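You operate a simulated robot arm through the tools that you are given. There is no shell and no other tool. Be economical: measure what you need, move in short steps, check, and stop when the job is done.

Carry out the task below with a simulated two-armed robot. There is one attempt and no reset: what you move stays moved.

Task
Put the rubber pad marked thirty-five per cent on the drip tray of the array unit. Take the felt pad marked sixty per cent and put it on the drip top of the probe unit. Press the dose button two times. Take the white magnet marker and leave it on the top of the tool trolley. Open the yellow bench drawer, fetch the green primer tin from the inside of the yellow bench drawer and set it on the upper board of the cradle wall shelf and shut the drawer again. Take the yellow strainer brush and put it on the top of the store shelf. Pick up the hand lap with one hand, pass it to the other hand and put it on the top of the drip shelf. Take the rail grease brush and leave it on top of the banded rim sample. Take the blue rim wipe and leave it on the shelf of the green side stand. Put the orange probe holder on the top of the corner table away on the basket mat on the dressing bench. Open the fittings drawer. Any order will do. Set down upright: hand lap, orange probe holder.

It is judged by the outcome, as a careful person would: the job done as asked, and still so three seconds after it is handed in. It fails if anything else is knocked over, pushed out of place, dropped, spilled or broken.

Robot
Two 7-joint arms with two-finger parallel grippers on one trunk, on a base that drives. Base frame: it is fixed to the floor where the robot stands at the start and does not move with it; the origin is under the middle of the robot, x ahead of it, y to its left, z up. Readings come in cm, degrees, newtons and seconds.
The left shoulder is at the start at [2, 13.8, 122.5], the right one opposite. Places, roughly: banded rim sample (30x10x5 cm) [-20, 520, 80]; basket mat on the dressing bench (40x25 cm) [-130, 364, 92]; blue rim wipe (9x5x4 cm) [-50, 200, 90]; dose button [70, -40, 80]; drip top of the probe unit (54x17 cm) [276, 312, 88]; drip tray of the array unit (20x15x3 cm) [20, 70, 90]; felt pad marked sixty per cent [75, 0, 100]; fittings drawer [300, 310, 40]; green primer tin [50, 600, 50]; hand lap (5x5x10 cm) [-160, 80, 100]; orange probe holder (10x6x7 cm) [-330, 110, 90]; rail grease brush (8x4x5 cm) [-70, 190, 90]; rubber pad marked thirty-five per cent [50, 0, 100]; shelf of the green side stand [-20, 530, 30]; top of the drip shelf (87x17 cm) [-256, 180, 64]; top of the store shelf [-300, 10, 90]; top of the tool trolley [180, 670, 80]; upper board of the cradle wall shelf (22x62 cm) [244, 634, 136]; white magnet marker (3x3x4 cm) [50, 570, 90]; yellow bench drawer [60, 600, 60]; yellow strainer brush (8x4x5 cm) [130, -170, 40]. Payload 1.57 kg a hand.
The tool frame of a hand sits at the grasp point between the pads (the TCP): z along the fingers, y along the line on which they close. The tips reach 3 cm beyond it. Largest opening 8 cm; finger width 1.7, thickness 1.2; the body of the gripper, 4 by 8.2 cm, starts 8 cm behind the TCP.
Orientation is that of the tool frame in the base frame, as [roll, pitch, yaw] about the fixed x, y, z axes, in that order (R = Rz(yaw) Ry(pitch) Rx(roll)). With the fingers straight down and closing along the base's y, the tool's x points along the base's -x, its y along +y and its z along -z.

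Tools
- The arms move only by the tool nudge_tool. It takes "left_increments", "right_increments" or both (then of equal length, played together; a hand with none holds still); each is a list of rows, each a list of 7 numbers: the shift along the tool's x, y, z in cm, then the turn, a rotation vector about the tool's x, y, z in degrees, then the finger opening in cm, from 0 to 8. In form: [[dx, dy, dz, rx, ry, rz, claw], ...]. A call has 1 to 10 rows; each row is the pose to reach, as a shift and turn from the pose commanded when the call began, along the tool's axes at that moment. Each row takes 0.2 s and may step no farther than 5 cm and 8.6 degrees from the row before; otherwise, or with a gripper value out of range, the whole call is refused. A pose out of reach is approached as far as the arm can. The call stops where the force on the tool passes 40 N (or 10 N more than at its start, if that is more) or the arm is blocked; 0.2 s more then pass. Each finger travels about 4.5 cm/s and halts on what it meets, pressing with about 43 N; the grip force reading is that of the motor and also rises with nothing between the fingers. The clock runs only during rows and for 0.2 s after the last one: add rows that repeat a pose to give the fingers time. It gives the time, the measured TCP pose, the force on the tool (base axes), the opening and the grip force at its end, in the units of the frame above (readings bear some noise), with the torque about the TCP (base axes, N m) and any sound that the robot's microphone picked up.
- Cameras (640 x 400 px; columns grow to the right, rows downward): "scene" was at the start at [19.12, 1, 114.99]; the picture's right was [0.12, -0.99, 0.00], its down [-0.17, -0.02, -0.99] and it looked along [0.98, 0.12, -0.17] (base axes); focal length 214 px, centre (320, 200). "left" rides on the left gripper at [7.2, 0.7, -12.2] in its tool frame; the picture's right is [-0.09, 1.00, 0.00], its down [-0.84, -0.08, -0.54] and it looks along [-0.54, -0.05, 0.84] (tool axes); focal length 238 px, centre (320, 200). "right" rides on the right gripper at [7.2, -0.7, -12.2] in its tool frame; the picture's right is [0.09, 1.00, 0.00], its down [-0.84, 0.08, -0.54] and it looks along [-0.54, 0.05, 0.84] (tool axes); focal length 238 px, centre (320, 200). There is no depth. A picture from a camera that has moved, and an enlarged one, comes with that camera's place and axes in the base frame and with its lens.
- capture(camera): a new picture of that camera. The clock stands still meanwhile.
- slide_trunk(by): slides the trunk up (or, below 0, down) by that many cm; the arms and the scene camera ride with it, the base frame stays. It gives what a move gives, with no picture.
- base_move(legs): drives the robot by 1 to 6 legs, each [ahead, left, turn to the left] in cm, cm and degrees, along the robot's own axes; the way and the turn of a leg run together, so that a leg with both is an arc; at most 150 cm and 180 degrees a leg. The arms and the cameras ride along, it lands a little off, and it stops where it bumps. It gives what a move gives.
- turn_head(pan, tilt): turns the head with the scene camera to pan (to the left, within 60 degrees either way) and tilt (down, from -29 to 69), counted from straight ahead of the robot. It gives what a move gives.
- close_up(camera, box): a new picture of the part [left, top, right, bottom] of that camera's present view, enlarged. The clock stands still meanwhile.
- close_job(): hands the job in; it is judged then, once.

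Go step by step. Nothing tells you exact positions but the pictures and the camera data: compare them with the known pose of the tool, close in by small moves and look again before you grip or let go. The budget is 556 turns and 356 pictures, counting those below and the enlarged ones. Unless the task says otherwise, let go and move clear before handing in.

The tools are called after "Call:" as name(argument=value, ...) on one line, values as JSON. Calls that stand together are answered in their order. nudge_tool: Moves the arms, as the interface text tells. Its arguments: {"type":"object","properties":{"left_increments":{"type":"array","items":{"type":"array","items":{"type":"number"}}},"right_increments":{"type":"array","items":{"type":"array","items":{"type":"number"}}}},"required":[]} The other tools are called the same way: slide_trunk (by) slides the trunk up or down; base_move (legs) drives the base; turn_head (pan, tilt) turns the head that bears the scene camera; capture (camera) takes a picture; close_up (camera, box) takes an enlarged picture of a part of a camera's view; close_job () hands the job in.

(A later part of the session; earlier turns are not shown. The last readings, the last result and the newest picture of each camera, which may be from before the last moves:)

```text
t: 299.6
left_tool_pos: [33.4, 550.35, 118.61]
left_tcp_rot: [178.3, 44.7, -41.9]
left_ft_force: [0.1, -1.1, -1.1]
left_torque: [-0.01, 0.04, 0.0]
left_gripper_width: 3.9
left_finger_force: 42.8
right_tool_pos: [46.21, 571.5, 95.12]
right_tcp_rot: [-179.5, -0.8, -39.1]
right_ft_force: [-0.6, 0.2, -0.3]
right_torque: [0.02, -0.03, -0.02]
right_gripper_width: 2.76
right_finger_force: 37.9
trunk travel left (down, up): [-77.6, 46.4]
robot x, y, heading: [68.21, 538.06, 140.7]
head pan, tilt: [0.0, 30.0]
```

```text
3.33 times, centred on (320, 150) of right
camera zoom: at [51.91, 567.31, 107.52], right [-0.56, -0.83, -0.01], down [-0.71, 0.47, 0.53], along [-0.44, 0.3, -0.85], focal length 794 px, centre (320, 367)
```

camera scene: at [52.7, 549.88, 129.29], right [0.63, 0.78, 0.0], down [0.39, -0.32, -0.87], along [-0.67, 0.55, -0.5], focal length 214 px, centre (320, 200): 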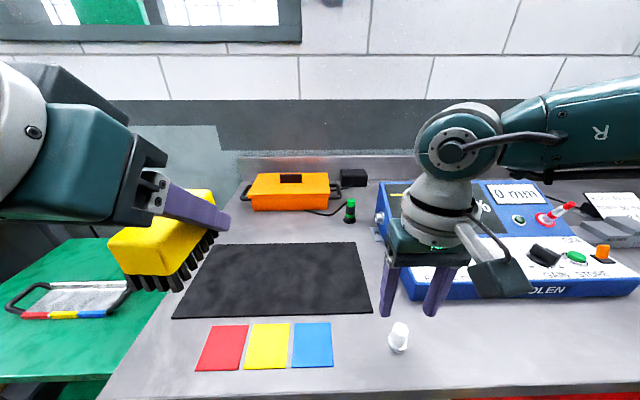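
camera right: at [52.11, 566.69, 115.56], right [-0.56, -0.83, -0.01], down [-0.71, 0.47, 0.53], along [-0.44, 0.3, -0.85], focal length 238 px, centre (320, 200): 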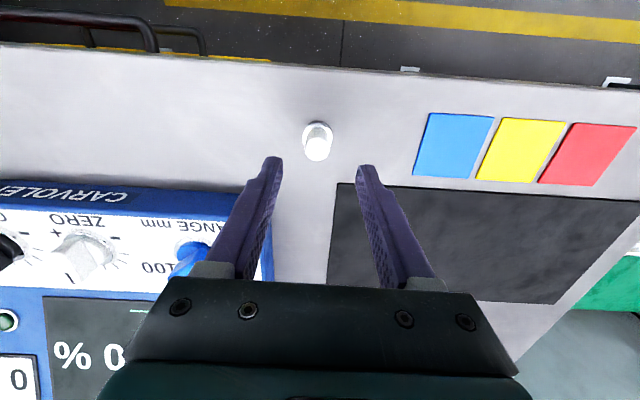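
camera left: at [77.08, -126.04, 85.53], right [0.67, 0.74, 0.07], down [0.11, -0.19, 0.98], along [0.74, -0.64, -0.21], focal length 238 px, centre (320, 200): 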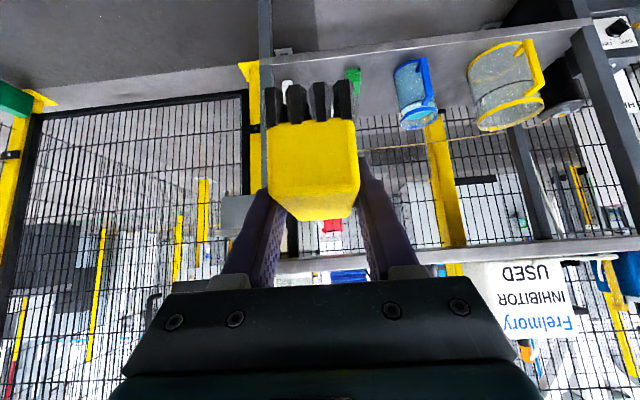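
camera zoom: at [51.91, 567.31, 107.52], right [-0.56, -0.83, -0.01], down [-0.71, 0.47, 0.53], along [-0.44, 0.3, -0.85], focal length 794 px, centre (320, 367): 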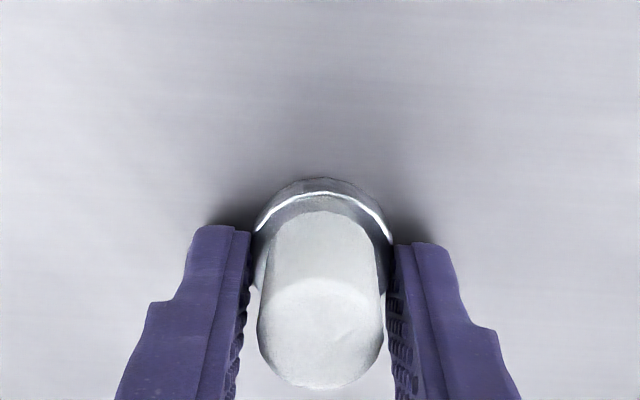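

Call:
nudge_tool(right_increments=[[0, 0, -2, 0, 0, 0, 1], [0, 0, -6, 0, 0, 0, 1], [0, 0, -11, 0, 0, 0, 1], [0, 0, -16, 0, 0, 0, 1], [0, 0, -20, 0, 0, 0, 1]])

Call:
base_move(legs=[[-35, 0, 0]])

Call:
turn_head(pan=-55, tilt=25)

Call:
capture(camera="scene")

Call:
capture(camera="right")

```text
t: 300.8
left_tool_pos: [33.44, 550.28, 118.64]
left_tcp_rot: [178.2, 44.8, -41.9]
left_ft_force: [0.0, 0.4, -0.9]
left_torque: [0.0, 0.0, 0.0]
left_gripper_width: 3.91
left_finger_force: 42.9
right_tool_pos: [45.93, 571.34, 115.45]
right_tcp_rot: [-179.4, -0.8, -39.1]
right_ft_force: [0.3, 0.0, -0.2]
right_torque: [0.03, -0.04, 0.0]
right_gripper_width: 2.73
right_finger_force: 38.0
trunk travel left (down, up): [-77.6, 46.4]
robot x, y, heading: [67.42, 538.51, 141.0]
head pan, tilt: [0.0, 30.0]
```

```text
t: 303.1
left_tool_pos: [60.46, 528.66, 118.67]
left_tcp_rot: [178.2, 44.8, -42.6]
left_ft_force: [0.8, -0.2, -2.0]
left_torque: [-0.01, -0.03, 0.0]
left_gripper_width: 3.9
left_finger_force: 43.1
right_tool_pos: [73.21, 549.48, 115.47]
right_tcp_rot: [-179.5, -0.8, -39.8]
right_ft_force: [-0.3, 0.1, 0.1]
right_torque: [0.03, -0.01, 0.01]
right_gripper_width: 2.75
right_finger_force: 37.7
trunk travel left (down, up): [-77.6, 46.4]
robot x, y, heading: [94.41, 515.55, 140.2]
head pan, tilt: [0.0, 30.0]
```

```text
t: 304.3
left_tool_pos: [60.54, 528.59, 118.64]
left_tcp_rot: [178.2, 44.8, -42.7]
left_ft_force: [-0.4, 0.8, -1.1]
left_torque: [0.0, 0.0, 0.0]
left_gripper_width: 3.86
left_finger_force: 43.8
right_tool_pos: [73.26, 549.41, 115.29]
right_tcp_rot: [-179.5, -0.8, -40.0]
right_ft_force: [-0.2, 0.3, -0.9]
right_torque: [-0.01, 0.03, 0.03]
right_gripper_width: 2.75
right_finger_force: 38.2
trunk travel left (down, up): [-77.6, 46.4]
robot x, y, heading: [94.23, 515.69, 140.0]
head pan, tilt: [-55.0, 25.0]
```

```text
249 pictures are left
camera scene: at [87.51, 531.2, 130.09], right [1.0, -0.08, 0.0], down [-0.04, -0.42, -0.91], along [0.08, 0.9, -0.42], focal length 214 px, centre (320, 200)
```

scene: 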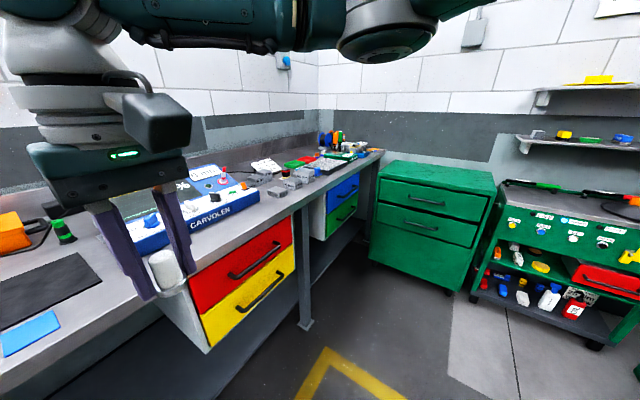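

```text
248 pictures are left
camera right: at [79.06, 545.2, 127.67], right [-0.57, -0.82, -0.01], down [-0.7, 0.48, 0.53], along [-0.43, 0.31, -0.85], focal length 238 px, centre (320, 200)
```

right: 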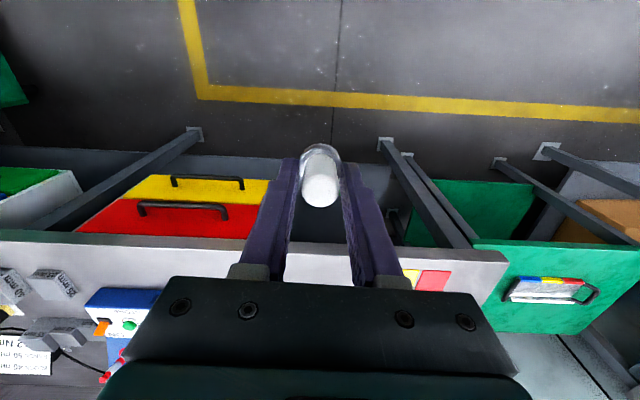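

The marker is held; the green two-drawer cabinet to the right is the tool trolley at about (182,670). I'll turn and approach its front.

Call:
base_move(legs=[[0, 0, -88], [90, 12, 0]])

Call:
turn_head(pan=0, tilt=30)

Call:
capture(camera="scene")

```text
t: 312.8
left_tool_pos: [152.54, 628.41, 118.58]
left_tcp_rot: [178.2, 44.8, -131.2]
left_ft_force: [0.2, -0.2, -1.2]
left_torque: [0.0, -0.04, -0.03]
left_gripper_width: 3.86
left_finger_force: 42.7
right_tool_pos: [173.85, 616.15, 115.35]
right_tcp_rot: [-179.5, -0.8, -128.4]
right_ft_force: [-0.2, -0.5, -0.2]
right_torque: [0.04, -0.01, -0.01]
right_gripper_width: 2.7
right_finger_force: 37.4
trunk travel left (down, up): [-77.6, 46.4]
robot x, y, heading: [140.62, 594.23, 51.2]
head pan, tilt: [-55.0, 25.0]
```

```text
t: 314.1
left_tool_pos: [152.64, 628.4, 118.73]
left_tcp_rot: [178.2, 44.9, -131.3]
left_ft_force: [-0.6, -0.5, -0.7]
left_torque: [0.01, 0.03, -0.02]
left_gripper_width: 3.9
left_finger_force: 43.1
right_tool_pos: [173.75, 616.3, 115.35]
right_tcp_rot: [-179.5, -0.8, -128.5]
right_ft_force: [0.5, -0.3, -0.2]
right_torque: [-0.02, 0.02, 0.0]
right_gripper_width: 2.75
right_finger_force: 37.9
trunk travel left (down, up): [-77.6, 46.4]
robot x, y, heading: [140.61, 594.41, 51.7]
head pan, tilt: [0.0, 30.0]
```

```text
247 pictures are left
camera scene: at [152.42, 608.93, 129.29], right [0.78, -0.62, 0.0], down [-0.31, -0.39, -0.87], along [0.54, 0.68, -0.5], focal length 214 px, centre (320, 200)
```

scene: 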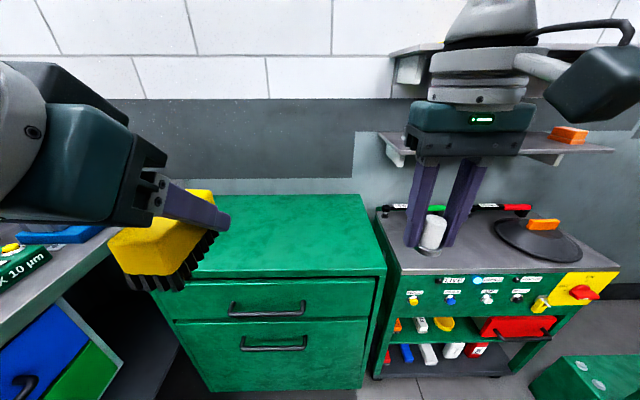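

Call:
base_move(legs=[[34, 9, 0]])

Call:
nudge_tool(right_increments=[[-1, 0, 4, 0, 0, 0, 1], [-2, 0, 8.5, 0, 0, 0, 1], [-2.5, 0, 13, 0, 0, 0, 1], [-2.5, 0, 17, 0, 0, 0, 1], [-2.5, 0, 21, 0, 0, 0, 1]])

Call:
capture(camera="scene")

Call:
capture(camera="right")

```text
t: 316.3
left_tool_pos: [165.98, 660.87, 118.68]
left_tcp_rot: [178.2, 44.9, -130.5]
left_ft_force: [-0.6, 0.6, -0.9]
left_torque: [0.0, -0.01, 0.04]
left_gripper_width: 3.89
left_finger_force: 43.8
right_tool_pos: [187.28, 648.78, 115.24]
right_tcp_rot: [-179.5, -0.9, -127.8]
right_ft_force: [0.6, 0.5, -0.6]
right_torque: [0.01, 0.0, 0.01]
right_gripper_width: 2.77
right_finger_force: 38.2
trunk travel left (down, up): [-77.6, 46.4]
robot x, y, heading: [154.54, 626.43, 52.3]
head pan, tilt: [0.0, 30.0]
```

```text
t: 317.5
left_tool_pos: [165.92, 660.74, 118.58]
left_tcp_rot: [178.1, 44.8, -130.6]
left_ft_force: [0.5, -0.1, -1.0]
left_torque: [0.03, 0.03, 0.04]
left_gripper_width: 3.89
left_finger_force: 42.7
right_tool_pos: [188.62, 650.36, 94.2]
right_tcp_rot: [-179.6, -0.6, -127.6]
right_ft_force: [1.3, -1.0, -0.2]
right_torque: [0.02, 0.06, -0.04]
right_gripper_width: 2.74
right_finger_force: 38.3
trunk travel left (down, up): [-77.6, 46.4]
robot x, y, heading: [154.36, 626.16, 52.4]
head pan, tilt: [0.0, 30.0]
```

```text
246 pictures are left
camera scene: at [165.98, 641.36, 129.29], right [0.79, -0.61, 0.0], down [-0.31, -0.4, -0.87], along [0.53, 0.68, -0.5], focal length 214 px, centre (320, 200)
```

scene: 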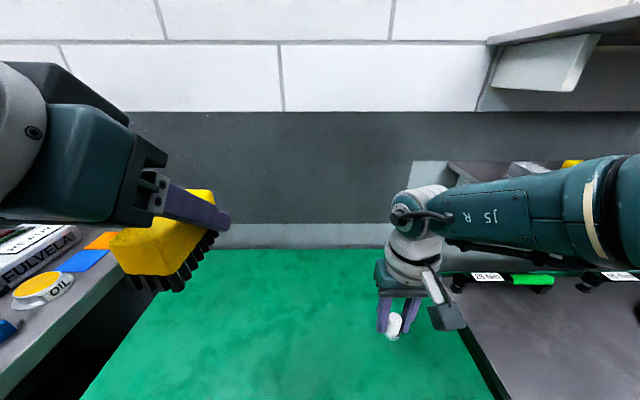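

```text
245 pictures are left
camera right: at [184.83, 644.4, 106.52], right [-0.85, 0.53, -0.01], down [0.45, 0.72, 0.53], along [0.29, 0.45, -0.85], focal length 238 px, centre (320, 200)
```

right: 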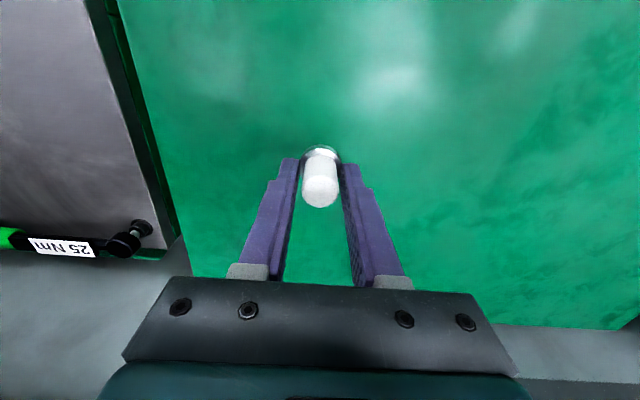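

Call:
nudge_tool(right_increments=[[0, 0, 3, 0, 0, 0, 1], [0, 0, 5, 0, 0, 0, 1], [0, 0, 6.5, 0, 0, 0, 1], [0, 0, 7.5, 0, 0, 0, 1], [0, 0, 8.3, 0, 0, 0, 1], [0, 0, 9, 0, 0, 0, 1], [0, 0, 9.7, 0, 0, 0, 1], [0, 0, 10.4, 0, 0, 0, 1]])

Call:
close_up(camera="scene", box=[330, 250, 490, 380])

```text
t: 319.3
left_tool_pos: [166.07, 660.72, 118.61]
left_tcp_rot: [178.2, 44.7, -130.7]
left_ft_force: [0.1, 0.5, -0.7]
left_torque: [0.01, 0.01, 0.01]
left_gripper_width: 3.88
left_finger_force: 43.3
right_tool_pos: [187.01, 646.18, 88.39]
right_tcp_rot: [-179.5, -0.8, -127.7]
right_ft_force: [0.3, -0.6, -0.7]
right_torque: [-0.04, 0.0, -0.02]
right_gripper_width: 2.77
right_finger_force: 38.0
right hand out of reach, approached as far as the arm can: row 1, 2, 3, 4, 5, 6, 7, 8
trunk travel left (down, up): [-77.6, 46.4]
robot x, y, heading: [154.11, 626.62, 52.3]
head pan, tilt: [0.0, 30.0]
```

```text
3.08 times, centred on (410, 315) of scene
camera zoom: at [165.96, 641.38, 129.29], right [0.79, -0.61, 0.0], down [-0.31, -0.39, -0.87], along [0.53, 0.68, -0.5], focal length 660 px, centre (43, -154)
```

zoom: 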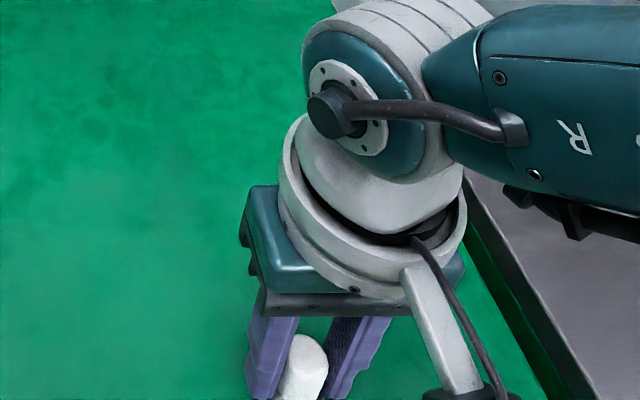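

Call:
nudge_tool(right_increments=[[-1, 0, -4, 0, 0, 0, 1], [-2, 0, -8, 0, 0, 0, 1]])

Call:
slide_trunk(by=-14)

Call:
nudge_tool(right_increments=[[0, 0, 0.8, 0, 0, 0, 1], [0, 0, 1.6, 0, 0, 0, 1], [0, 0, 2.4, 0, 0, 0, 1], [0, 0, 3.2, 0, 0, 0, 1], [0, 0, 4, 0, 0, 0, 1], [0, 0, 4.8, 0, 0, 0, 1]])

```text
t: 319.9
left_tool_pos: [165.96, 660.75, 118.61]
left_tcp_rot: [178.2, 44.8, -130.6]
left_ft_force: [0.9, -0.6, -0.8]
left_torque: [0.03, -0.02, 0.01]
left_gripper_width: 3.9
left_finger_force: 43.0
right_tool_pos: [188.37, 648.26, 96.35]
right_tcp_rot: [-179.4, -0.7, -128.0]
right_ft_force: [-0.3, 0.1, -1.2]
right_torque: [0.01, -0.02, 0.0]
right_gripper_width: 2.78
right_finger_force: 38.6
trunk travel left (down, up): [-77.6, 46.4]
robot x, y, heading: [154.41, 626.42, 52.2]
head pan, tilt: [0.0, 30.0]
```

```text
t: 321.0
left_tool_pos: [166.11, 660.73, 109.59]
left_tcp_rot: [178.2, 44.8, -130.6]
left_ft_force: [0.7, 0.8, -0.3]
left_torque: [0.01, -0.02, 0.0]
left_gripper_width: 3.86
left_finger_force: 43.0
right_tool_pos: [188.39, 648.37, 88.06]
right_tcp_rot: [-179.7, -1.2, -127.8]
right_ft_force: [-1.9, -7.3, 18.4]
right_torque: [-0.02, 0.07, 0.12]
right_gripper_width: 2.78
right_finger_force: 38.3
trunk travel left (down, up): [-68.6, 55.4]
robot x, y, heading: [154.29, 626.53, 51.9]
head pan, tilt: [0.0, 30.0]
stopped: the force on the tool passed its limit at 141 N (the readings are from after the stop); the commanded pose is now the measured one
```

```text
t: 321.3
left_tool_pos: [165.99, 660.62, 109.64]
left_tcp_rot: [178.2, 44.7, -130.8]
left_ft_force: [-0.1, 1.1, -0.3]
left_torque: [0.04, -0.01, 0.01]
left_gripper_width: 3.86
left_finger_force: 42.3
right_tool_pos: [188.38, 648.33, 88.02]
right_tcp_rot: [-179.6, -1.3, -127.9]
right_ft_force: [0.1, -6.8, 15.6]
right_torque: [-0.05, 0.03, 0.04]
right_gripper_width: 2.81
right_finger_force: 37.9
trunk travel left (down, up): [-68.6, 55.4]
robot x, y, heading: [154.61, 626.48, 51.8]
head pan, tilt: [0.0, 30.0]
stopped in row 1 (right hand): the force on the tool passed its limit at 55 N (the readings are from after the stop); the commanded pose is now the measured one
```

The marker is on the trolley top. I'll check and release.

Call:
close_up(camera="right", box=[220, 90, 420, 230])

Call:
nudge_tool(right_increments=[[0, 0, -0.1, 0, 0, 0, 3.5], [0, 0, -0.1, 0, 0, 0, 5], [0, 0, -0.1, 0, 0, 0, 5], [0, 0, -4, 0, 0, 0, 5], [0, 0, -8.5, 0, 0, 0, 5], [0, 0, -13, 0, 0, 0, 5], [0, 0, -18, 0, 0, 0, 5]])

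Call:
capture(camera="scene")

```text
2.86 times, centred on (320, 160) of right
camera zoom: at [184.61, 642.42, 100.41], right [-0.84, 0.54, 0.0], down [0.46, 0.72, 0.52], along [0.28, 0.44, -0.85], focal length 681 px, centre (320, 314)
```

zoom: 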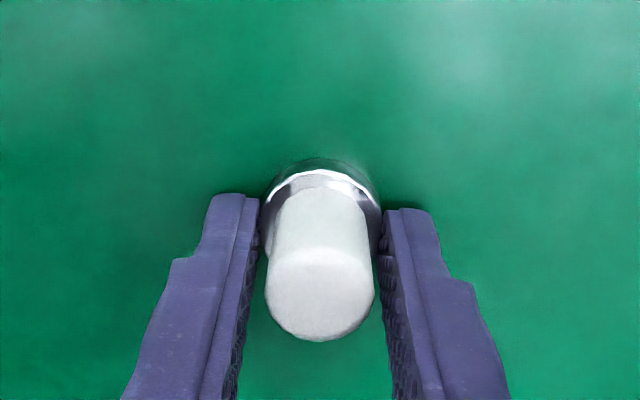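

```text
t: 322.9
left_tool_pos: [166.0, 660.81, 109.59]
left_tcp_rot: [178.1, 44.8, -130.7]
left_ft_force: [0.3, -0.1, 0.3]
left_torque: [0.01, 0.0, 0.01]
left_gripper_width: 3.87
left_finger_force: 43.1
right_tool_pos: [188.5, 648.51, 105.88]
right_tcp_rot: [-179.7, -1.3, -127.9]
right_ft_force: [0.2, -0.1, -0.1]
right_torque: [0.0, -0.01, 0.02]
right_gripper_width: 5.02
right_finger_force: 0.2
trunk travel left (down, up): [-68.6, 55.4]
robot x, y, heading: [154.31, 626.42, 52.4]
head pan, tilt: [0.0, 30.0]
```

```text
242 pictures are left
camera scene: at [165.95, 641.33, 120.27], right [0.79, -0.61, 0.0], down [-0.31, -0.39, -0.87], along [0.53, 0.68, -0.5], focal length 214 px, centre (320, 200)
```

scene: 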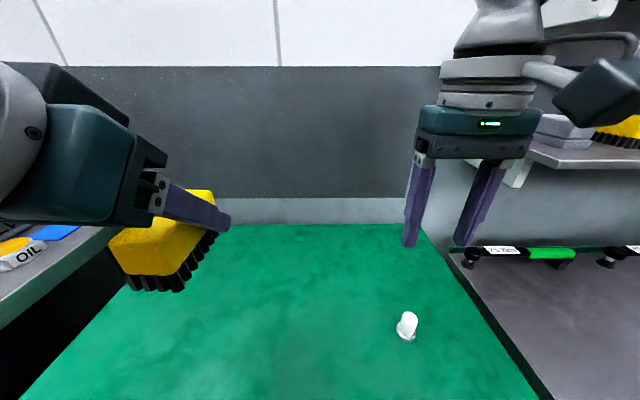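

Marker is placed. Next the yellow drawer: back off, turn to face the bench.

Call:
base_move(legs=[[-55, -5, 0], [0, 0, 89], [-12, 30, 0]])

Call:
turn_head(pan=0, tilt=35)

Call:
capture(camera="scene")

```text
t: 331.5
left_tool_pos: [80.98, 562.87, 109.53]
left_tcp_rot: [178.1, 44.8, -43.9]
left_ft_force: [0.6, 0.5, -0.9]
left_torque: [0.01, 0.02, 0.0]
left_gripper_width: 3.9
left_finger_force: 42.9
right_tool_pos: [94.53, 584.57, 105.89]
right_tcp_rot: [-179.8, -1.3, -41.1]
right_ft_force: [-0.2, -0.3, 0.0]
right_torque: [-0.02, -0.05, -0.01]
right_gripper_width: 4.98
right_finger_force: 0.1
trunk travel left (down, up): [-68.6, 55.4]
robot x, y, heading: [114.67, 549.32, 139.2]
head pan, tilt: [0.0, 30.0]
```

```text
t: 332.2
left_tool_pos: [80.99, 562.84, 109.55]
left_tcp_rot: [178.1, 44.9, -43.9]
left_ft_force: [-0.9, 0.7, -0.9]
left_torque: [0.0, 0.02, 0.01]
left_gripper_width: 3.86
left_finger_force: 42.8
right_tool_pos: [94.63, 584.58, 105.91]
right_tcp_rot: [-179.8, -1.3, -41.1]
right_ft_force: [-0.4, -0.3, 0.4]
right_torque: [0.0, -0.01, -0.02]
right_gripper_width: 5.0
right_finger_force: 0.0
trunk travel left (down, up): [-68.6, 55.4]
robot x, y, heading: [114.63, 548.94, 139.3]
head pan, tilt: [0.0, 35.0]
```

```text
241 pictures are left
camera scene: at [100.43, 561.56, 119.5], right [0.66, 0.75, 0.0], down [0.43, -0.38, -0.82], along [-0.62, 0.54, -0.57], focal length 214 px, centre (320, 200)
```

scene: 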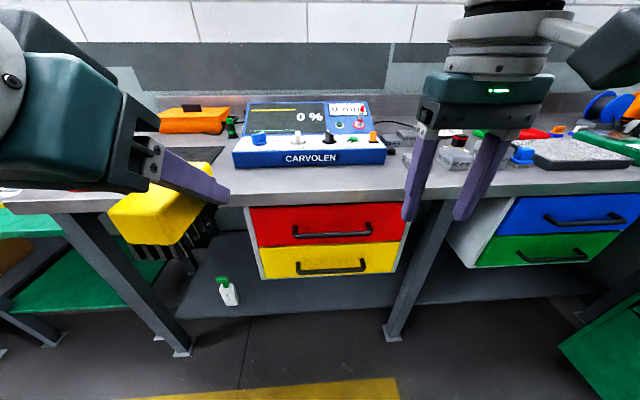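

Call:
nudge_tool(left_increments=[[-0.7, 1.5, -3.5, 0, 0, 0, 2], [-1.4, 3, -7, 0, 0, 0, 2], [-2.1, 4.5, -10.5, 0, 0, 0, 2], [-2.8, 6, -14, 0, 0, 0, 2]], right_increments=[[1, 0, 0, 0, 0, 8.5, 5], [2, 0, 0, 0, 0, 17, 6], [3, 0, 0, 0, 0, 25.5, 7], [3, 0, 0, 0, 0, 34, 8]])

Call:
nudge_tool(right_increments=[[0, 0, 0, 0, 0, 8.5, 8], [0, 0, 0, 0, 0, 17, 8], [0, 0, 0, 0, 0, 25.5, 8], [0, 0, 0, 0, 0, 34, 8], [0, 0, 0, 0, 0, 42.5, 8], [0, 0, 0, 0, 0, 51, 8], [0, 0, 0, 0, 0, 56, 8]])

Call:
base_move(legs=[[-6, -6, 2]])

Call:
slide_trunk(by=-20)

```text
t: 333.2
left_tool_pos: [77.53, 560.54, 115.61]
left_tcp_rot: [171.2, 44.4, -47.5]
left_ft_force: [-0.3, -0.5, -0.6]
left_torque: [0.01, -0.03, 0.01]
left_gripper_width: 3.89
left_finger_force: 42.8
left hand out of reach, approached as far as the arm can: row 1, 2, 3, 4
right_tool_pos: [96.79, 582.75, 105.83]
right_tcp_rot: [-179.1, -1.0, -75.3]
right_ft_force: [0.0, -0.4, 0.1]
right_torque: [-0.02, 0.01, 0.03]
right_gripper_width: 7.99
right_finger_force: 0.2
trunk travel left (down, up): [-68.6, 55.4]
robot x, y, heading: [114.95, 549.28, 138.9]
head pan, tilt: [0.0, 35.0]
```

```text
t: 334.8
left_tool_pos: [77.63, 560.68, 115.62]
left_tcp_rot: [171.5, 44.5, -47.1]
left_ft_force: [-0.3, 0.6, -0.6]
left_torque: [0.0, -0.01, 0.01]
left_gripper_width: 3.88
left_finger_force: 43.6
right_tool_pos: [96.82, 582.7, 106.08]
right_tcp_rot: [-178.6, 0.2, -131.3]
right_ft_force: [0.4, 0.2, -0.5]
right_torque: [-0.02, -0.01, 0.0]
right_gripper_width: 7.99
right_finger_force: 0.0
trunk travel left (down, up): [-68.6, 55.4]
robot x, y, heading: [114.73, 549.44, 139.1]
head pan, tilt: [0.0, 35.0]
```

```text
t: 335.9
left_tool_pos: [85.57, 559.99, 115.64]
left_tcp_rot: [171.5, 44.5, -45.3]
left_ft_force: [0.4, 0.3, -1.4]
left_torque: [0.04, 0.02, -0.01]
left_gripper_width: 3.87
left_finger_force: 42.9
right_tool_pos: [104.1, 582.71, 105.96]
right_tcp_rot: [-178.6, 0.2, -129.3]
right_ft_force: [-0.6, -0.1, 0.5]
right_torque: [-0.01, -0.03, 0.0]
right_gripper_width: 8.0
right_finger_force: 0.1
trunk travel left (down, up): [-68.6, 55.4]
robot x, y, heading: [123.11, 549.93, 140.6]
head pan, tilt: [0.0, 35.0]
```

```text
t: 338.0
left_tool_pos: [85.41, 559.65, 95.43]
left_tcp_rot: [170.6, 44.3, -45.7]
left_ft_force: [-0.5, 0.2, 0.3]
left_torque: [0.0, 0.03, 0.01]
left_gripper_width: 3.88
left_finger_force: 43.1
right_tool_pos: [104.09, 582.7, 86.0]
right_tcp_rot: [-178.7, 0.2, -129.4]
right_ft_force: [-1.0, 0.1, -0.1]
right_torque: [0.04, -0.02, -0.03]
right_gripper_width: 7.99
right_finger_force: 0.0
trunk travel left (down, up): [-48.6, 75.4]
robot x, y, heading: [122.74, 549.51, 140.7]
head pan, tilt: [0.0, 35.0]
```

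Call:
nudge_tool(right_increments=[[0, 1.2, 2.6, -8, 0, 0, 8], [0, 2.4, 5.2, -16, 0, 0, 8], [0, 3.6, 7.8, -24, 0, 0, 8], [0, 4.8, 10.4, -32, 0, 0, 8], [0, 6, 13, -40, 0, 0, 8], [0, 7.2, 15.6, -48, 0, 0, 8], [0, 8.4, 18.2, -56, 0, 0, 8], [0, 9.6, 20.8, -64, 0, 0, 8], [0, 10.8, 23.4, -72, 0, 0, 8], [0, 12, 26, -80, 0, 0, 8]])

Call:
capture(camera="scene")

Call:
capture(camera="right")

```text
t: 340.2
left_tool_pos: [85.66, 559.51, 95.39]
left_tcp_rot: [170.6, 44.2, -45.8]
left_ft_force: [0.4, -1.2, -0.3]
left_torque: [0.06, 0.03, -0.06]
left_gripper_width: 3.85
left_finger_force: 42.7
right_tool_pos: [91.7, 585.16, 68.29]
right_tcp_rot: [115.2, 5.3, -140.6]
right_ft_force: [0.8, -1.5, 0.1]
right_torque: [0.09, 0.05, -0.01]
right_gripper_width: 8.01
right_finger_force: 0.0
right hand out of reach, approached as far as the arm can: row 5, 6, 7, 8, 9, 10
trunk travel left (down, up): [-48.6, 75.4]
robot x, y, heading: [122.93, 549.57, 140.8]
head pan, tilt: [0.0, 35.0]
```

```text
240 pictures are left
camera scene: at [108.55, 561.38, 99.44], right [0.63, 0.77, 0.0], down [0.45, -0.37, -0.82], along [-0.63, 0.52, -0.58], focal length 214 px, centre (320, 200)
```

scene: 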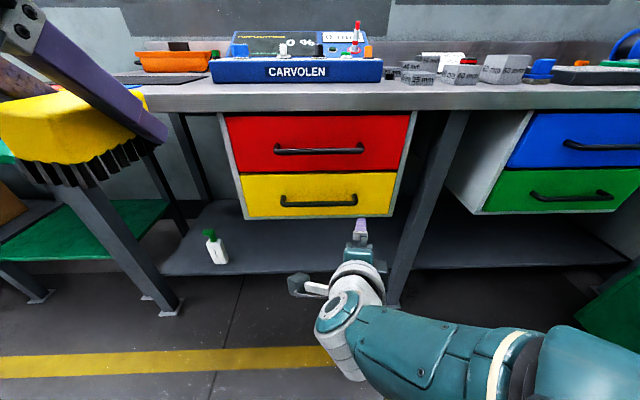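

```text
239 pictures are left
camera right: at [93.09, 571.48, 72.19], right [-0.4, 0.22, 0.89], down [0.91, 0.16, 0.37], along [-0.06, 0.96, -0.26], focal length 238 px, centre (320, 200)
```

right: 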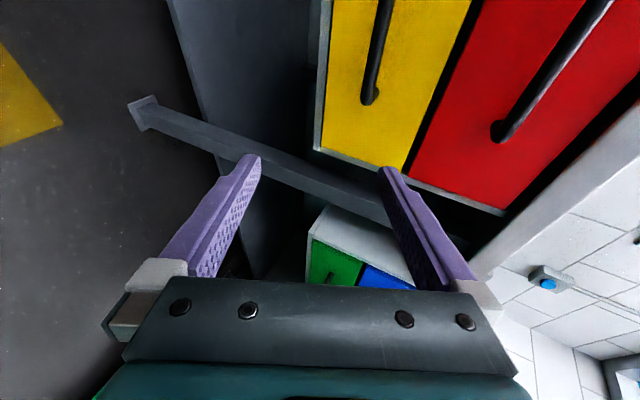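

Call:
nudge_tool(right_increments=[[0, 0, 0, -0.6, 5.4, -2.5, 8], [0, 0, 0, -1.1, 10.8, -5.1, 8]])

Call:
slide_trunk(by=-4)

Call:
base_move(legs=[[12, 6, 0]])

Call:
capture(camera="right")

Call:
capture(camera="scene")

```text
t: 341.0
left_tool_pos: [85.43, 559.71, 95.41]
left_tcp_rot: [170.3, 44.4, -45.8]
left_ft_force: [0.0, -0.4, -0.6]
left_torque: [-0.01, -0.02, 0.01]
left_gripper_width: 3.89
left_finger_force: 43.0
right_tool_pos: [87.83, 584.55, 69.31]
right_tcp_rot: [118.0, 7.2, -129.8]
right_ft_force: [-0.5, 0.2, -0.8]
right_torque: [-0.01, 0.02, 0.0]
right_gripper_width: 8.0
right_finger_force: 0.1
right hand out of reach, approached as far as the arm can: row 1, 2
trunk travel left (down, up): [-48.6, 75.4]
robot x, y, heading: [123.06, 549.9, 140.4]
head pan, tilt: [0.0, 35.0]
stopped in row 2 (right hand): the arm was blocked; the commanded pose is now the measured one
```

```text
t: 341.9
left_tool_pos: [85.36, 559.75, 91.53]
left_tcp_rot: [170.3, 44.4, -45.8]
left_ft_force: [-1.0, -0.3, -1.3]
left_torque: [0.01, 0.0, 0.0]
left_gripper_width: 3.86
left_finger_force: 43.2
right_tool_pos: [88.05, 584.41, 65.29]
right_tcp_rot: [118.1, 7.0, -129.8]
right_ft_force: [-0.2, 0.4, -0.7]
right_torque: [0.01, 0.0, -0.01]
right_gripper_width: 7.98
right_finger_force: 0.0
trunk travel left (down, up): [-44.6, 79.4]
robot x, y, heading: [122.82, 549.66, 140.7]
head pan, tilt: [0.0, 35.0]
```

```text
t: 343.2
left_tool_pos: [72.08, 562.77, 91.55]
left_tcp_rot: [170.3, 44.4, -45.8]
left_ft_force: [-0.3, 0.1, -0.4]
left_torque: [0.01, -0.02, 0.03]
left_gripper_width: 3.88
left_finger_force: 43.2
right_tool_pos: [74.58, 587.61, 65.23]
right_tcp_rot: [118.1, 7.1, -129.8]
right_ft_force: [-0.2, -0.1, -0.6]
right_torque: [0.04, 0.0, 0.01]
right_gripper_width: 8.01
right_finger_force: 0.0
trunk travel left (down, up): [-44.6, 79.4]
robot x, y, heading: [109.45, 553.23, 140.9]
head pan, tilt: [0.0, 35.0]
```

```text
238 pictures are left
camera right: at [78.1, 574.4, 69.49], right [-0.49, 0.15, 0.86], down [0.85, 0.33, 0.42], along [-0.22, 0.93, -0.28], focal length 238 px, centre (320, 200)
```

right: 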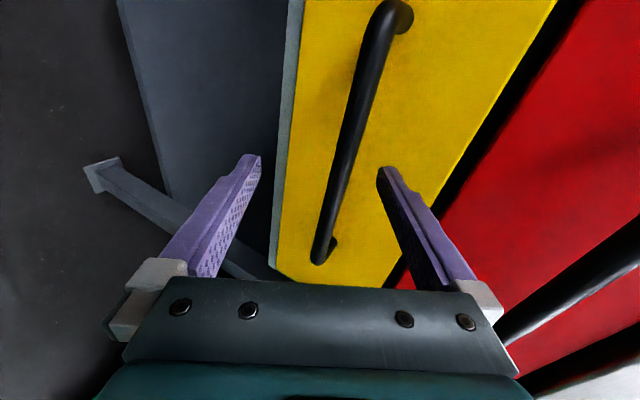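

```text
237 pictures are left
camera scene: at [95.06, 564.74, 95.5], right [0.63, 0.77, 0.0], down [0.44, -0.36, -0.82], along [-0.63, 0.52, -0.57], focal length 214 px, centre (320, 200)
```

scene: 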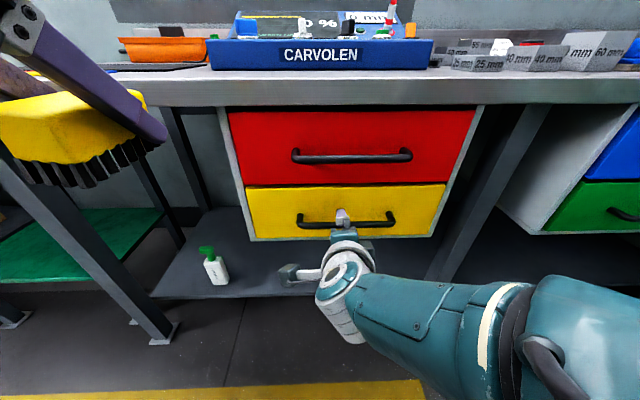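

Call:
slide_trunk(by=-1)

Call:
base_move(legs=[[6.5, 0, 0]])

Call:
capture(camera="right")

Call:
capture(camera="scene")

```text
t: 343.7
left_tool_pos: [72.04, 562.68, 90.47]
left_tcp_rot: [170.2, 44.4, -45.9]
left_ft_force: [-0.2, 1.0, -0.8]
left_torque: [0.01, 0.01, 0.02]
left_gripper_width: 3.9
left_finger_force: 43.0
right_tool_pos: [74.62, 587.8, 64.14]
right_tcp_rot: [118.0, 7.3, -129.8]
right_ft_force: [0.5, -0.2, 0.6]
right_torque: [-0.01, 0.0, -0.02]
right_gripper_width: 7.99
right_finger_force: 0.0
trunk travel left (down, up): [-43.6, 80.4]
robot x, y, heading: [109.84, 552.98, 140.8]
head pan, tilt: [0.0, 35.0]
```

```text
t: 344.6
left_tool_pos: [69.87, 564.23, 90.33]
left_tcp_rot: [170.0, 44.0, -46.1]
left_ft_force: [-0.8, 0.5, -0.5]
left_torque: [0.03, 0.01, -0.04]
left_gripper_width: 3.91
left_finger_force: 42.8
right_tool_pos: [72.96, 589.12, 63.8]
right_tcp_rot: [117.9, 7.7, -130.1]
right_ft_force: [26.7, -25.1, 20.6]
right_torque: [1.29, 1.78, 0.54]
right_gripper_width: 8.02
right_finger_force: 0.1
trunk travel left (down, up): [-43.6, 80.4]
robot x, y, heading: [106.97, 555.02, 140.6]
head pan, tilt: [0.0, 35.0]
stopped in leg 1: the force on the tool passed its limit at 202 N (the readings are from after the stop); the commanded pose is now the measured one
```

```text
236 pictures are left
camera right: at [76.3, 575.95, 68.05], right [-0.49, 0.14, 0.86], down [0.84, 0.32, 0.43], along [-0.21, 0.94, -0.27], focal length 238 px, centre (320, 200)
```

right: 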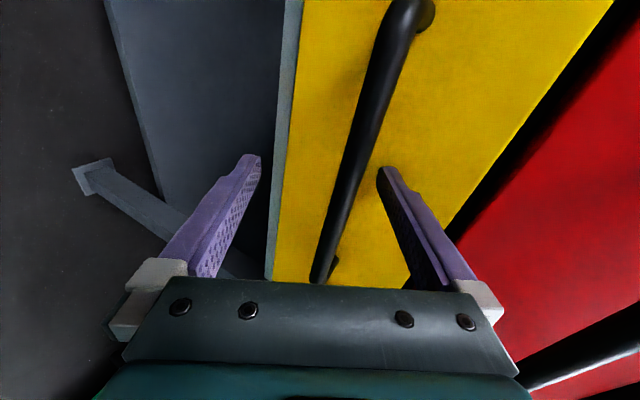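

```text
235 pictures are left
camera scene: at [92.99, 566.38, 94.36], right [0.63, 0.77, 0.0], down [0.45, -0.37, -0.81], along [-0.63, 0.52, -0.58], focal length 214 px, centre (320, 200)
```

scene: 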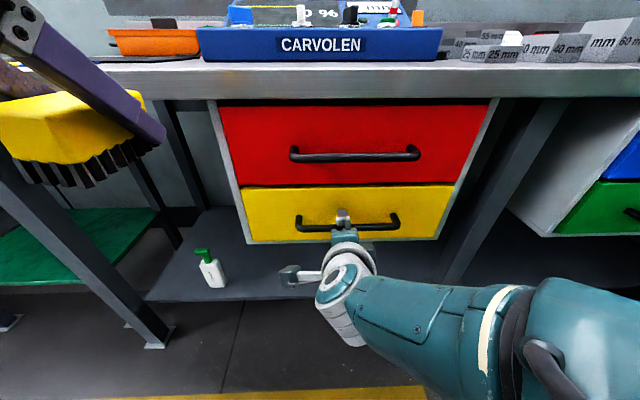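

The upper fingertip touched the drawer front; the bar is already between the fingers. I'll ease back slightly and close.

Call:
base_move(legs=[[-1, 0, 0]])

Call:
nudge_tool(right_increments=[[0, 0.8, 0, 0, 0, 0, 7], [0, 0.8, 0, 0, 0, 0, 5], [0, 0.8, 0, 0, 0, 0, 3], [0, 0.8, 0, 0, 0, 0, 1], [0, 0.8, 0, 0, 0, 0, 0], [0, 0.8, 0, 0, 0, 0, 0]])

Call:
capture(camera="right")

```text
t: 345.4
left_tool_pos: [70.22, 564.28, 90.43]
left_tcp_rot: [170.0, 44.4, -46.2]
left_ft_force: [0.4, -0.4, -0.6]
left_torque: [-0.01, -0.02, 0.02]
left_gripper_width: 3.85
left_finger_force: 42.6
right_tool_pos: [73.17, 589.42, 64.21]
right_tcp_rot: [117.6, 7.7, -130.3]
right_ft_force: [3.7, -0.6, 1.3]
right_torque: [0.03, 0.11, -0.04]
right_gripper_width: 7.96
right_finger_force: 0.1
trunk travel left (down, up): [-43.6, 80.4]
robot x, y, heading: [107.85, 554.88, 140.9]
head pan, tilt: [0.0, 35.0]
```

```text
t: 346.8
left_tool_pos: [69.97, 564.35, 90.49]
left_tcp_rot: [169.9, 44.5, -46.0]
left_ft_force: [-0.1, -0.2, -0.6]
left_torque: [0.0, 0.02, -0.01]
left_gripper_width: 3.88
left_finger_force: 42.6
right_tool_pos: [72.17, 590.03, 65.29]
right_tcp_rot: [117.0, 7.8, -130.5]
right_ft_force: [0.5, -2.6, 22.4]
right_torque: [-0.16, 0.33, -0.11]
right_gripper_width: 1.61
right_finger_force: 25.0
trunk travel left (down, up): [-43.6, 80.4]
robot x, y, heading: [107.89, 554.42, 140.6]
head pan, tilt: [0.0, 35.0]
```

```text
234 pictures are left
camera right: at [75.59, 576.69, 69.19], right [-0.48, 0.13, 0.87], down [0.85, 0.31, 0.42], along [-0.21, 0.94, -0.26], focal length 238 px, centre (320, 200)
```

right: 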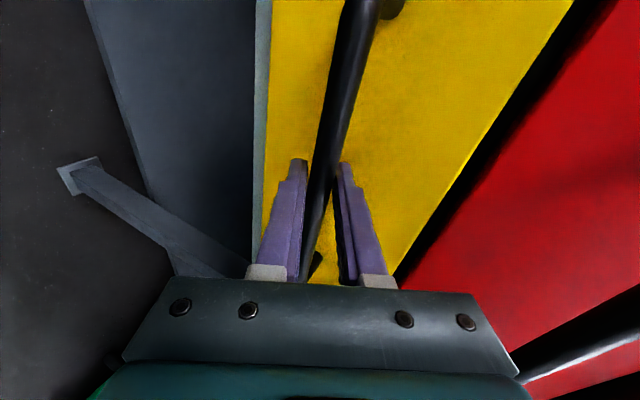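

Gripped. I'll pull the drawer by driving back.

Call:
base_move(legs=[[-12, 0, 0]])

Call:
base_move(legs=[[-12, 0, 0]])

Call:
capture(camera="scene")

```text
t: 348.0
left_tool_pos: [79.43, 556.89, 90.54]
left_tcp_rot: [170.1, 44.6, -46.3]
left_ft_force: [-0.8, -1.0, -0.5]
left_torque: [0.05, 0.02, -0.01]
left_gripper_width: 3.88
left_finger_force: 43.1
right_tool_pos: [81.83, 582.55, 65.22]
right_tcp_rot: [116.9, 7.9, -130.9]
right_ft_force: [1.0, 4.3, 24.8]
right_torque: [-0.33, 0.41, -0.43]
right_gripper_width: 1.61
right_finger_force: 31.8
trunk travel left (down, up): [-43.6, 80.4]
robot x, y, heading: [117.35, 546.54, 140.4]
head pan, tilt: [0.0, 35.0]
```

```text
t: 349.3
left_tool_pos: [88.75, 549.39, 90.48]
left_tcp_rot: [170.3, 44.5, -45.9]
left_ft_force: [0.6, 0.6, -0.5]
left_torque: [0.02, 0.0, -0.05]
left_gripper_width: 3.87
left_finger_force: 43.2
right_tool_pos: [91.22, 575.43, 65.21]
right_tcp_rot: [116.9, 8.0, -130.9]
right_ft_force: [8.7, 12.0, 9.2]
right_torque: [-0.27, 0.2, -0.9]
right_gripper_width: 1.6
right_finger_force: 31.4
trunk travel left (down, up): [-43.6, 80.4]
robot x, y, heading: [126.44, 539.12, 140.5]
head pan, tilt: [0.0, 35.0]
```

```text
233 pictures are left
camera scene: at [111.85, 551.44, 94.52], right [0.63, 0.77, 0.0], down [0.44, -0.36, -0.82], along [-0.63, 0.52, -0.57], focal length 214 px, centre (320, 200)
```

scene: 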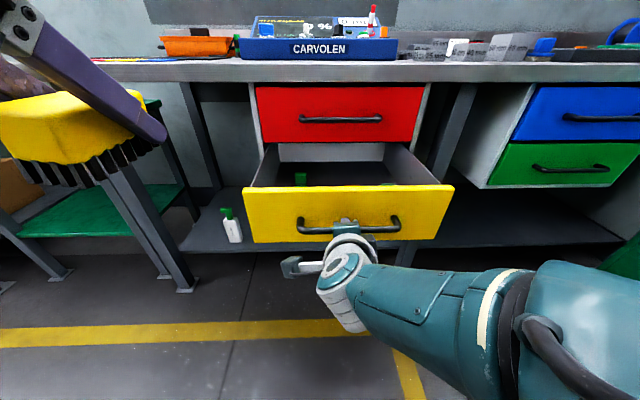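

Call:
base_move(legs=[[-6, 0, 0]])

Call:
nudge_tool(right_increments=[[0, 0, 0, 0, 0, 0, 3], [0, 0, 0, 0, 0, 0, 6], [0, 0, 0, 0, 0, 0, 6]])

Call:
base_move(legs=[[-18, 0, 0]])

Call:
slide_trunk(by=40)

Call:
turn_head(pan=0, tilt=40)

Call:
capture(camera="scene")

```text
t: 350.2
left_tool_pos: [93.24, 545.27, 90.5]
left_tcp_rot: [169.9, 44.5, -46.2]
left_ft_force: [0.0, 0.0, -1.1]
left_torque: [0.01, -0.01, 0.03]
left_gripper_width: 3.88
left_finger_force: 43.5
right_tool_pos: [95.6, 571.18, 65.11]
right_tcp_rot: [117.1, 7.8, -130.8]
right_ft_force: [-0.2, 0.4, 0.0]
right_torque: [0.01, 0.0, 0.04]
right_gripper_width: 0.0
right_finger_force: 21.7
trunk travel left (down, up): [-43.6, 80.4]
robot x, y, heading: [130.85, 535.27, 140.8]
head pan, tilt: [0.0, 35.0]
```

```text
t: 351.1
left_tool_pos: [93.33, 545.18, 90.5]
left_tcp_rot: [169.9, 44.4, -46.3]
left_ft_force: [-0.5, 0.5, -1.1]
left_torque: [-0.02, 0.0, 0.0]
left_gripper_width: 3.88
left_finger_force: 43.1
right_tool_pos: [95.81, 570.99, 64.95]
right_tcp_rot: [117.2, 7.9, -131.0]
right_ft_force: [0.2, 0.2, 0.7]
right_torque: [-0.02, -0.01, 0.01]
right_gripper_width: 6.02
right_finger_force: 0.0
trunk travel left (down, up): [-43.6, 80.4]
robot x, y, heading: [130.94, 535.67, 140.8]
head pan, tilt: [0.0, 35.0]
```

```text
t: 352.6
left_tool_pos: [107.4, 533.62, 90.5]
left_tcp_rot: [169.8, 44.4, -46.0]
left_ft_force: [0.6, 0.0, -0.6]
left_torque: [0.0, 0.0, -0.02]
left_gripper_width: 3.87
left_finger_force: 43.2
right_tool_pos: [109.7, 559.28, 64.95]
right_tcp_rot: [117.1, 7.7, -130.5]
right_ft_force: [-1.0, -0.9, -0.4]
right_torque: [0.01, 0.01, 0.01]
right_gripper_width: 6.0
right_finger_force: 0.1
trunk travel left (down, up): [-43.6, 80.4]
robot x, y, heading: [144.8, 524.35, 140.8]
head pan, tilt: [0.0, 35.0]
```

```text
t: 356.4
left_tool_pos: [107.32, 533.51, 130.45]
left_tcp_rot: [169.9, 44.4, -46.1]
left_ft_force: [-0.6, 0.4, -0.8]
left_torque: [0.01, 0.03, 0.04]
left_gripper_width: 3.9
left_finger_force: 43.3
right_tool_pos: [109.64, 559.3, 105.04]
right_tcp_rot: [117.2, 7.8, -130.7]
right_ft_force: [0.2, 0.8, 0.0]
right_torque: [-0.03, 0.04, -0.02]
right_gripper_width: 6.0
right_finger_force: 0.0
trunk travel left (down, up): [-83.6, 40.4]
robot x, y, heading: [145.37, 523.75, 141.0]
head pan, tilt: [0.0, 35.0]
```

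```text
t: 357.1
left_tool_pos: [107.31, 533.55, 130.39]
left_tcp_rot: [169.8, 44.4, -46.0]
left_ft_force: [-0.3, 0.2, -0.6]
left_torque: [0.01, -0.02, -0.03]
left_gripper_width: 3.89
left_finger_force: 42.9
right_tool_pos: [109.65, 559.22, 105.0]
right_tcp_rot: [117.1, 8.0, -130.7]
right_ft_force: [-0.5, -0.2, -0.4]
right_torque: [0.02, 0.02, 0.02]
right_gripper_width: 6.01
right_finger_force: 0.1
trunk travel left (down, up): [-83.6, 40.4]
robot x, y, heading: [144.86, 523.74, 141.0]
head pan, tilt: [0.0, 40.0]
```

```text
232 pictures are left
camera scene: at [130.53, 535.42, 133.94], right [0.62, 0.78, 0.0], down [0.49, -0.39, -0.78], along [-0.61, 0.48, -0.62], focal length 214 px, centre (320, 200)
```

scene: 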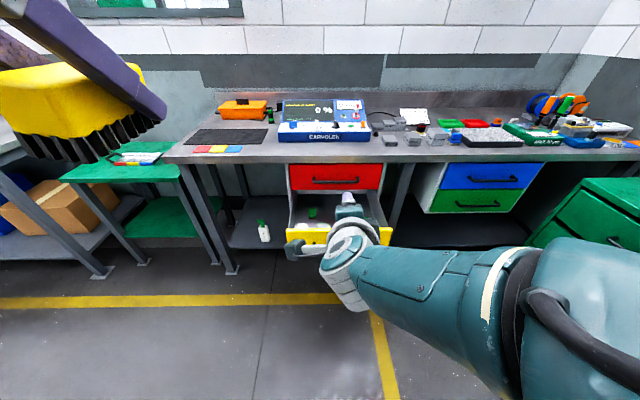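

Call:
nudge_tool(right_increments=[[-1, 1, -1, 8, 0, 0, 8], [-2, 2, -2, 16, 0, 0, 8], [-3, 3, -3, 24, 0, 0, 8], [-4, 4, -4, 32, 0, 0, 8], [-5, 5, -5, 40, 0, 0, 8], [-6, 6, -6, 48, 0, 0, 8], [-7, 7, -7, 56, 0, 0, 8], [-8, 8, -8, 63, 0, 0, 8]])

Call:
nudge_tool(right_increments=[[0, 0, 0, 0, 0, -8.5, 8], [0, 0, 0, 0, 0, -17, 8], [0, 0, 0, 0, 0, -25.5, 8], [0, 0, 0, 0, 0, -34, 8], [0, 0, 0, 0, 0, -42.5, 8], [0, 0, 0, 0, 0, -51, 8], [0, 0, 0, 0, 0, -59.5, 8], [0, 0, 0, 0, 0, -68, 8], [0, 0, 0, 0, 0, -76.5, 8], [0, 0, 0, 0, 0, -85, 8]])

Call:
capture(camera="scene")

```text
t: 358.9
left_tool_pos: [107.35, 533.48, 130.54]
left_tcp_rot: [169.9, 44.4, -46.0]
left_ft_force: [-0.2, -0.5, -0.2]
left_torque: [0.03, -0.01, 0.03]
left_gripper_width: 3.88
left_finger_force: 43.2
right_tool_pos: [116.82, 561.85, 117.01]
right_tcp_rot: [-179.7, 7.7, -130.6]
right_ft_force: [0.2, 0.0, -0.5]
right_torque: [-0.02, 0.02, -0.01]
right_gripper_width: 8.0
right_finger_force: 0.1
right hand out of reach, approached as far as the arm can: row 1, 8
trunk travel left (down, up): [-83.6, 40.4]
robot x, y, heading: [144.91, 524.05, 140.8]
head pan, tilt: [0.0, 40.0]
```

```text
t: 361.1
left_tool_pos: [107.3, 533.49, 130.49]
left_tcp_rot: [169.8, 44.4, -46.0]
left_ft_force: [0.5, 0.0, -0.3]
left_torque: [0.0, 0.04, 0.0]
left_gripper_width: 3.89
left_finger_force: 42.6
right_tool_pos: [116.81, 561.71, 116.84]
right_tcp_rot: [-172.2, 0.5, -45.3]
right_ft_force: [-0.9, 0.2, 0.4]
right_torque: [-0.04, 0.02, 0.01]
right_gripper_width: 7.99
right_finger_force: 0.0
trunk travel left (down, up): [-83.6, 40.4]
robot x, y, heading: [145.29, 524.2, 141.0]
head pan, tilt: [0.0, 40.0]
```

```text
231 pictures are left
camera scene: at [130.67, 535.46, 133.74], right [0.63, 0.78, 0.0], down [0.5, -0.41, -0.77], along [-0.59, 0.48, -0.64], focal length 214 px, centre (320, 200)
```

scene: 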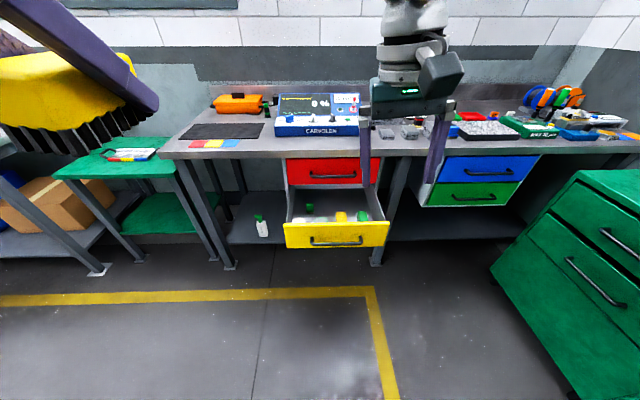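

Call:
close_up(camera="scene", box=[270, 160, 410, 260])

```text
4.00 times, centred on (340, 210) of scene
camera zoom: at [130.67, 535.46, 133.74], right [0.63, 0.78, 0.0], down [0.5, -0.41, -0.77], along [-0.59, 0.48, -0.64], focal length 858 px, centre (240, 160)
```

zoom: 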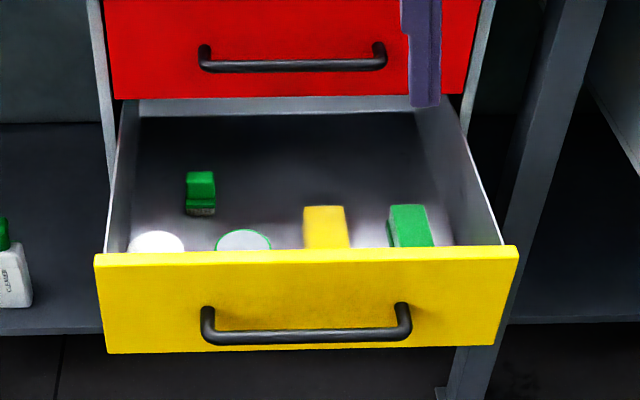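

Call:
base_move(legs=[[42, -4, 0]])

Call:
turn_head(pan=0, tilt=55)

Call:
capture(camera="scene")

Call:
capture(camera="right")

```text
t: 363.7
left_tool_pos: [76.87, 563.96, 130.56]
left_tcp_rot: [169.8, 44.4, -46.4]
left_ft_force: [0.9, 0.4, -1.6]
left_torque: [0.05, 0.0, 0.0]
left_gripper_width: 3.87
left_finger_force: 42.5
right_tool_pos: [86.73, 592.13, 116.8]
right_tcp_rot: [-172.2, 0.5, -46.1]
right_ft_force: [-0.1, -0.8, -0.3]
right_torque: [-0.03, -0.01, 0.01]
right_gripper_width: 7.98
right_finger_force: 0.1
trunk travel left (down, up): [-83.6, 40.4]
robot x, y, heading: [114.45, 553.76, 140.3]
head pan, tilt: [0.0, 40.0]
```

```text
t: 364.4
left_tool_pos: [76.98, 563.93, 130.36]
left_tcp_rot: [170.0, 44.3, -46.4]
left_ft_force: [-0.2, -0.2, -0.3]
left_torque: [0.03, 0.0, 0.06]
left_gripper_width: 3.87
left_finger_force: 43.0
right_tool_pos: [86.62, 591.98, 116.88]
right_tcp_rot: [-172.2, 0.5, -46.1]
right_ft_force: [-0.2, 0.5, -0.2]
right_torque: [-0.04, 0.0, 0.01]
right_gripper_width: 8.02
right_finger_force: 0.1
trunk travel left (down, up): [-83.6, 40.4]
robot x, y, heading: [114.49, 553.74, 140.6]
head pan, tilt: [0.0, 55.0]
```

```text
229 pictures are left
camera scene: at [101.27, 564.87, 131.68], right [0.64, 0.77, 0.0], down [0.63, -0.52, -0.57], along [-0.44, 0.37, -0.82], focal length 214 px, centre (320, 200)
```

scene: 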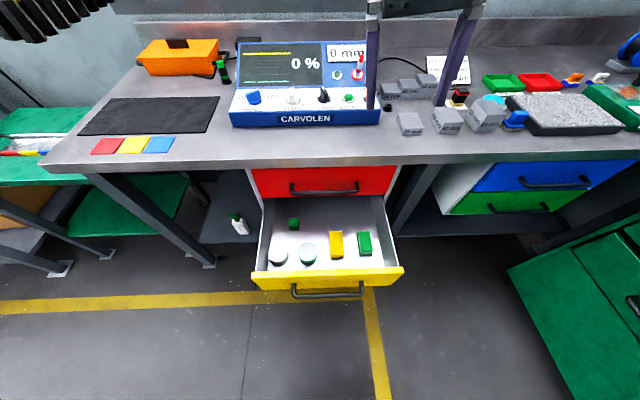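

```text
228 pictures are left
camera right: at [90.99, 586.04, 129.0], right [-0.65, -0.75, -0.14], down [-0.69, 0.5, 0.53], along [-0.33, 0.44, -0.83], focal length 238 px, centre (320, 200)
```

right: 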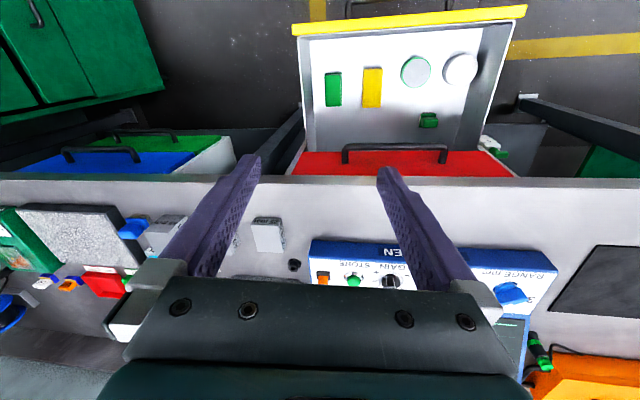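

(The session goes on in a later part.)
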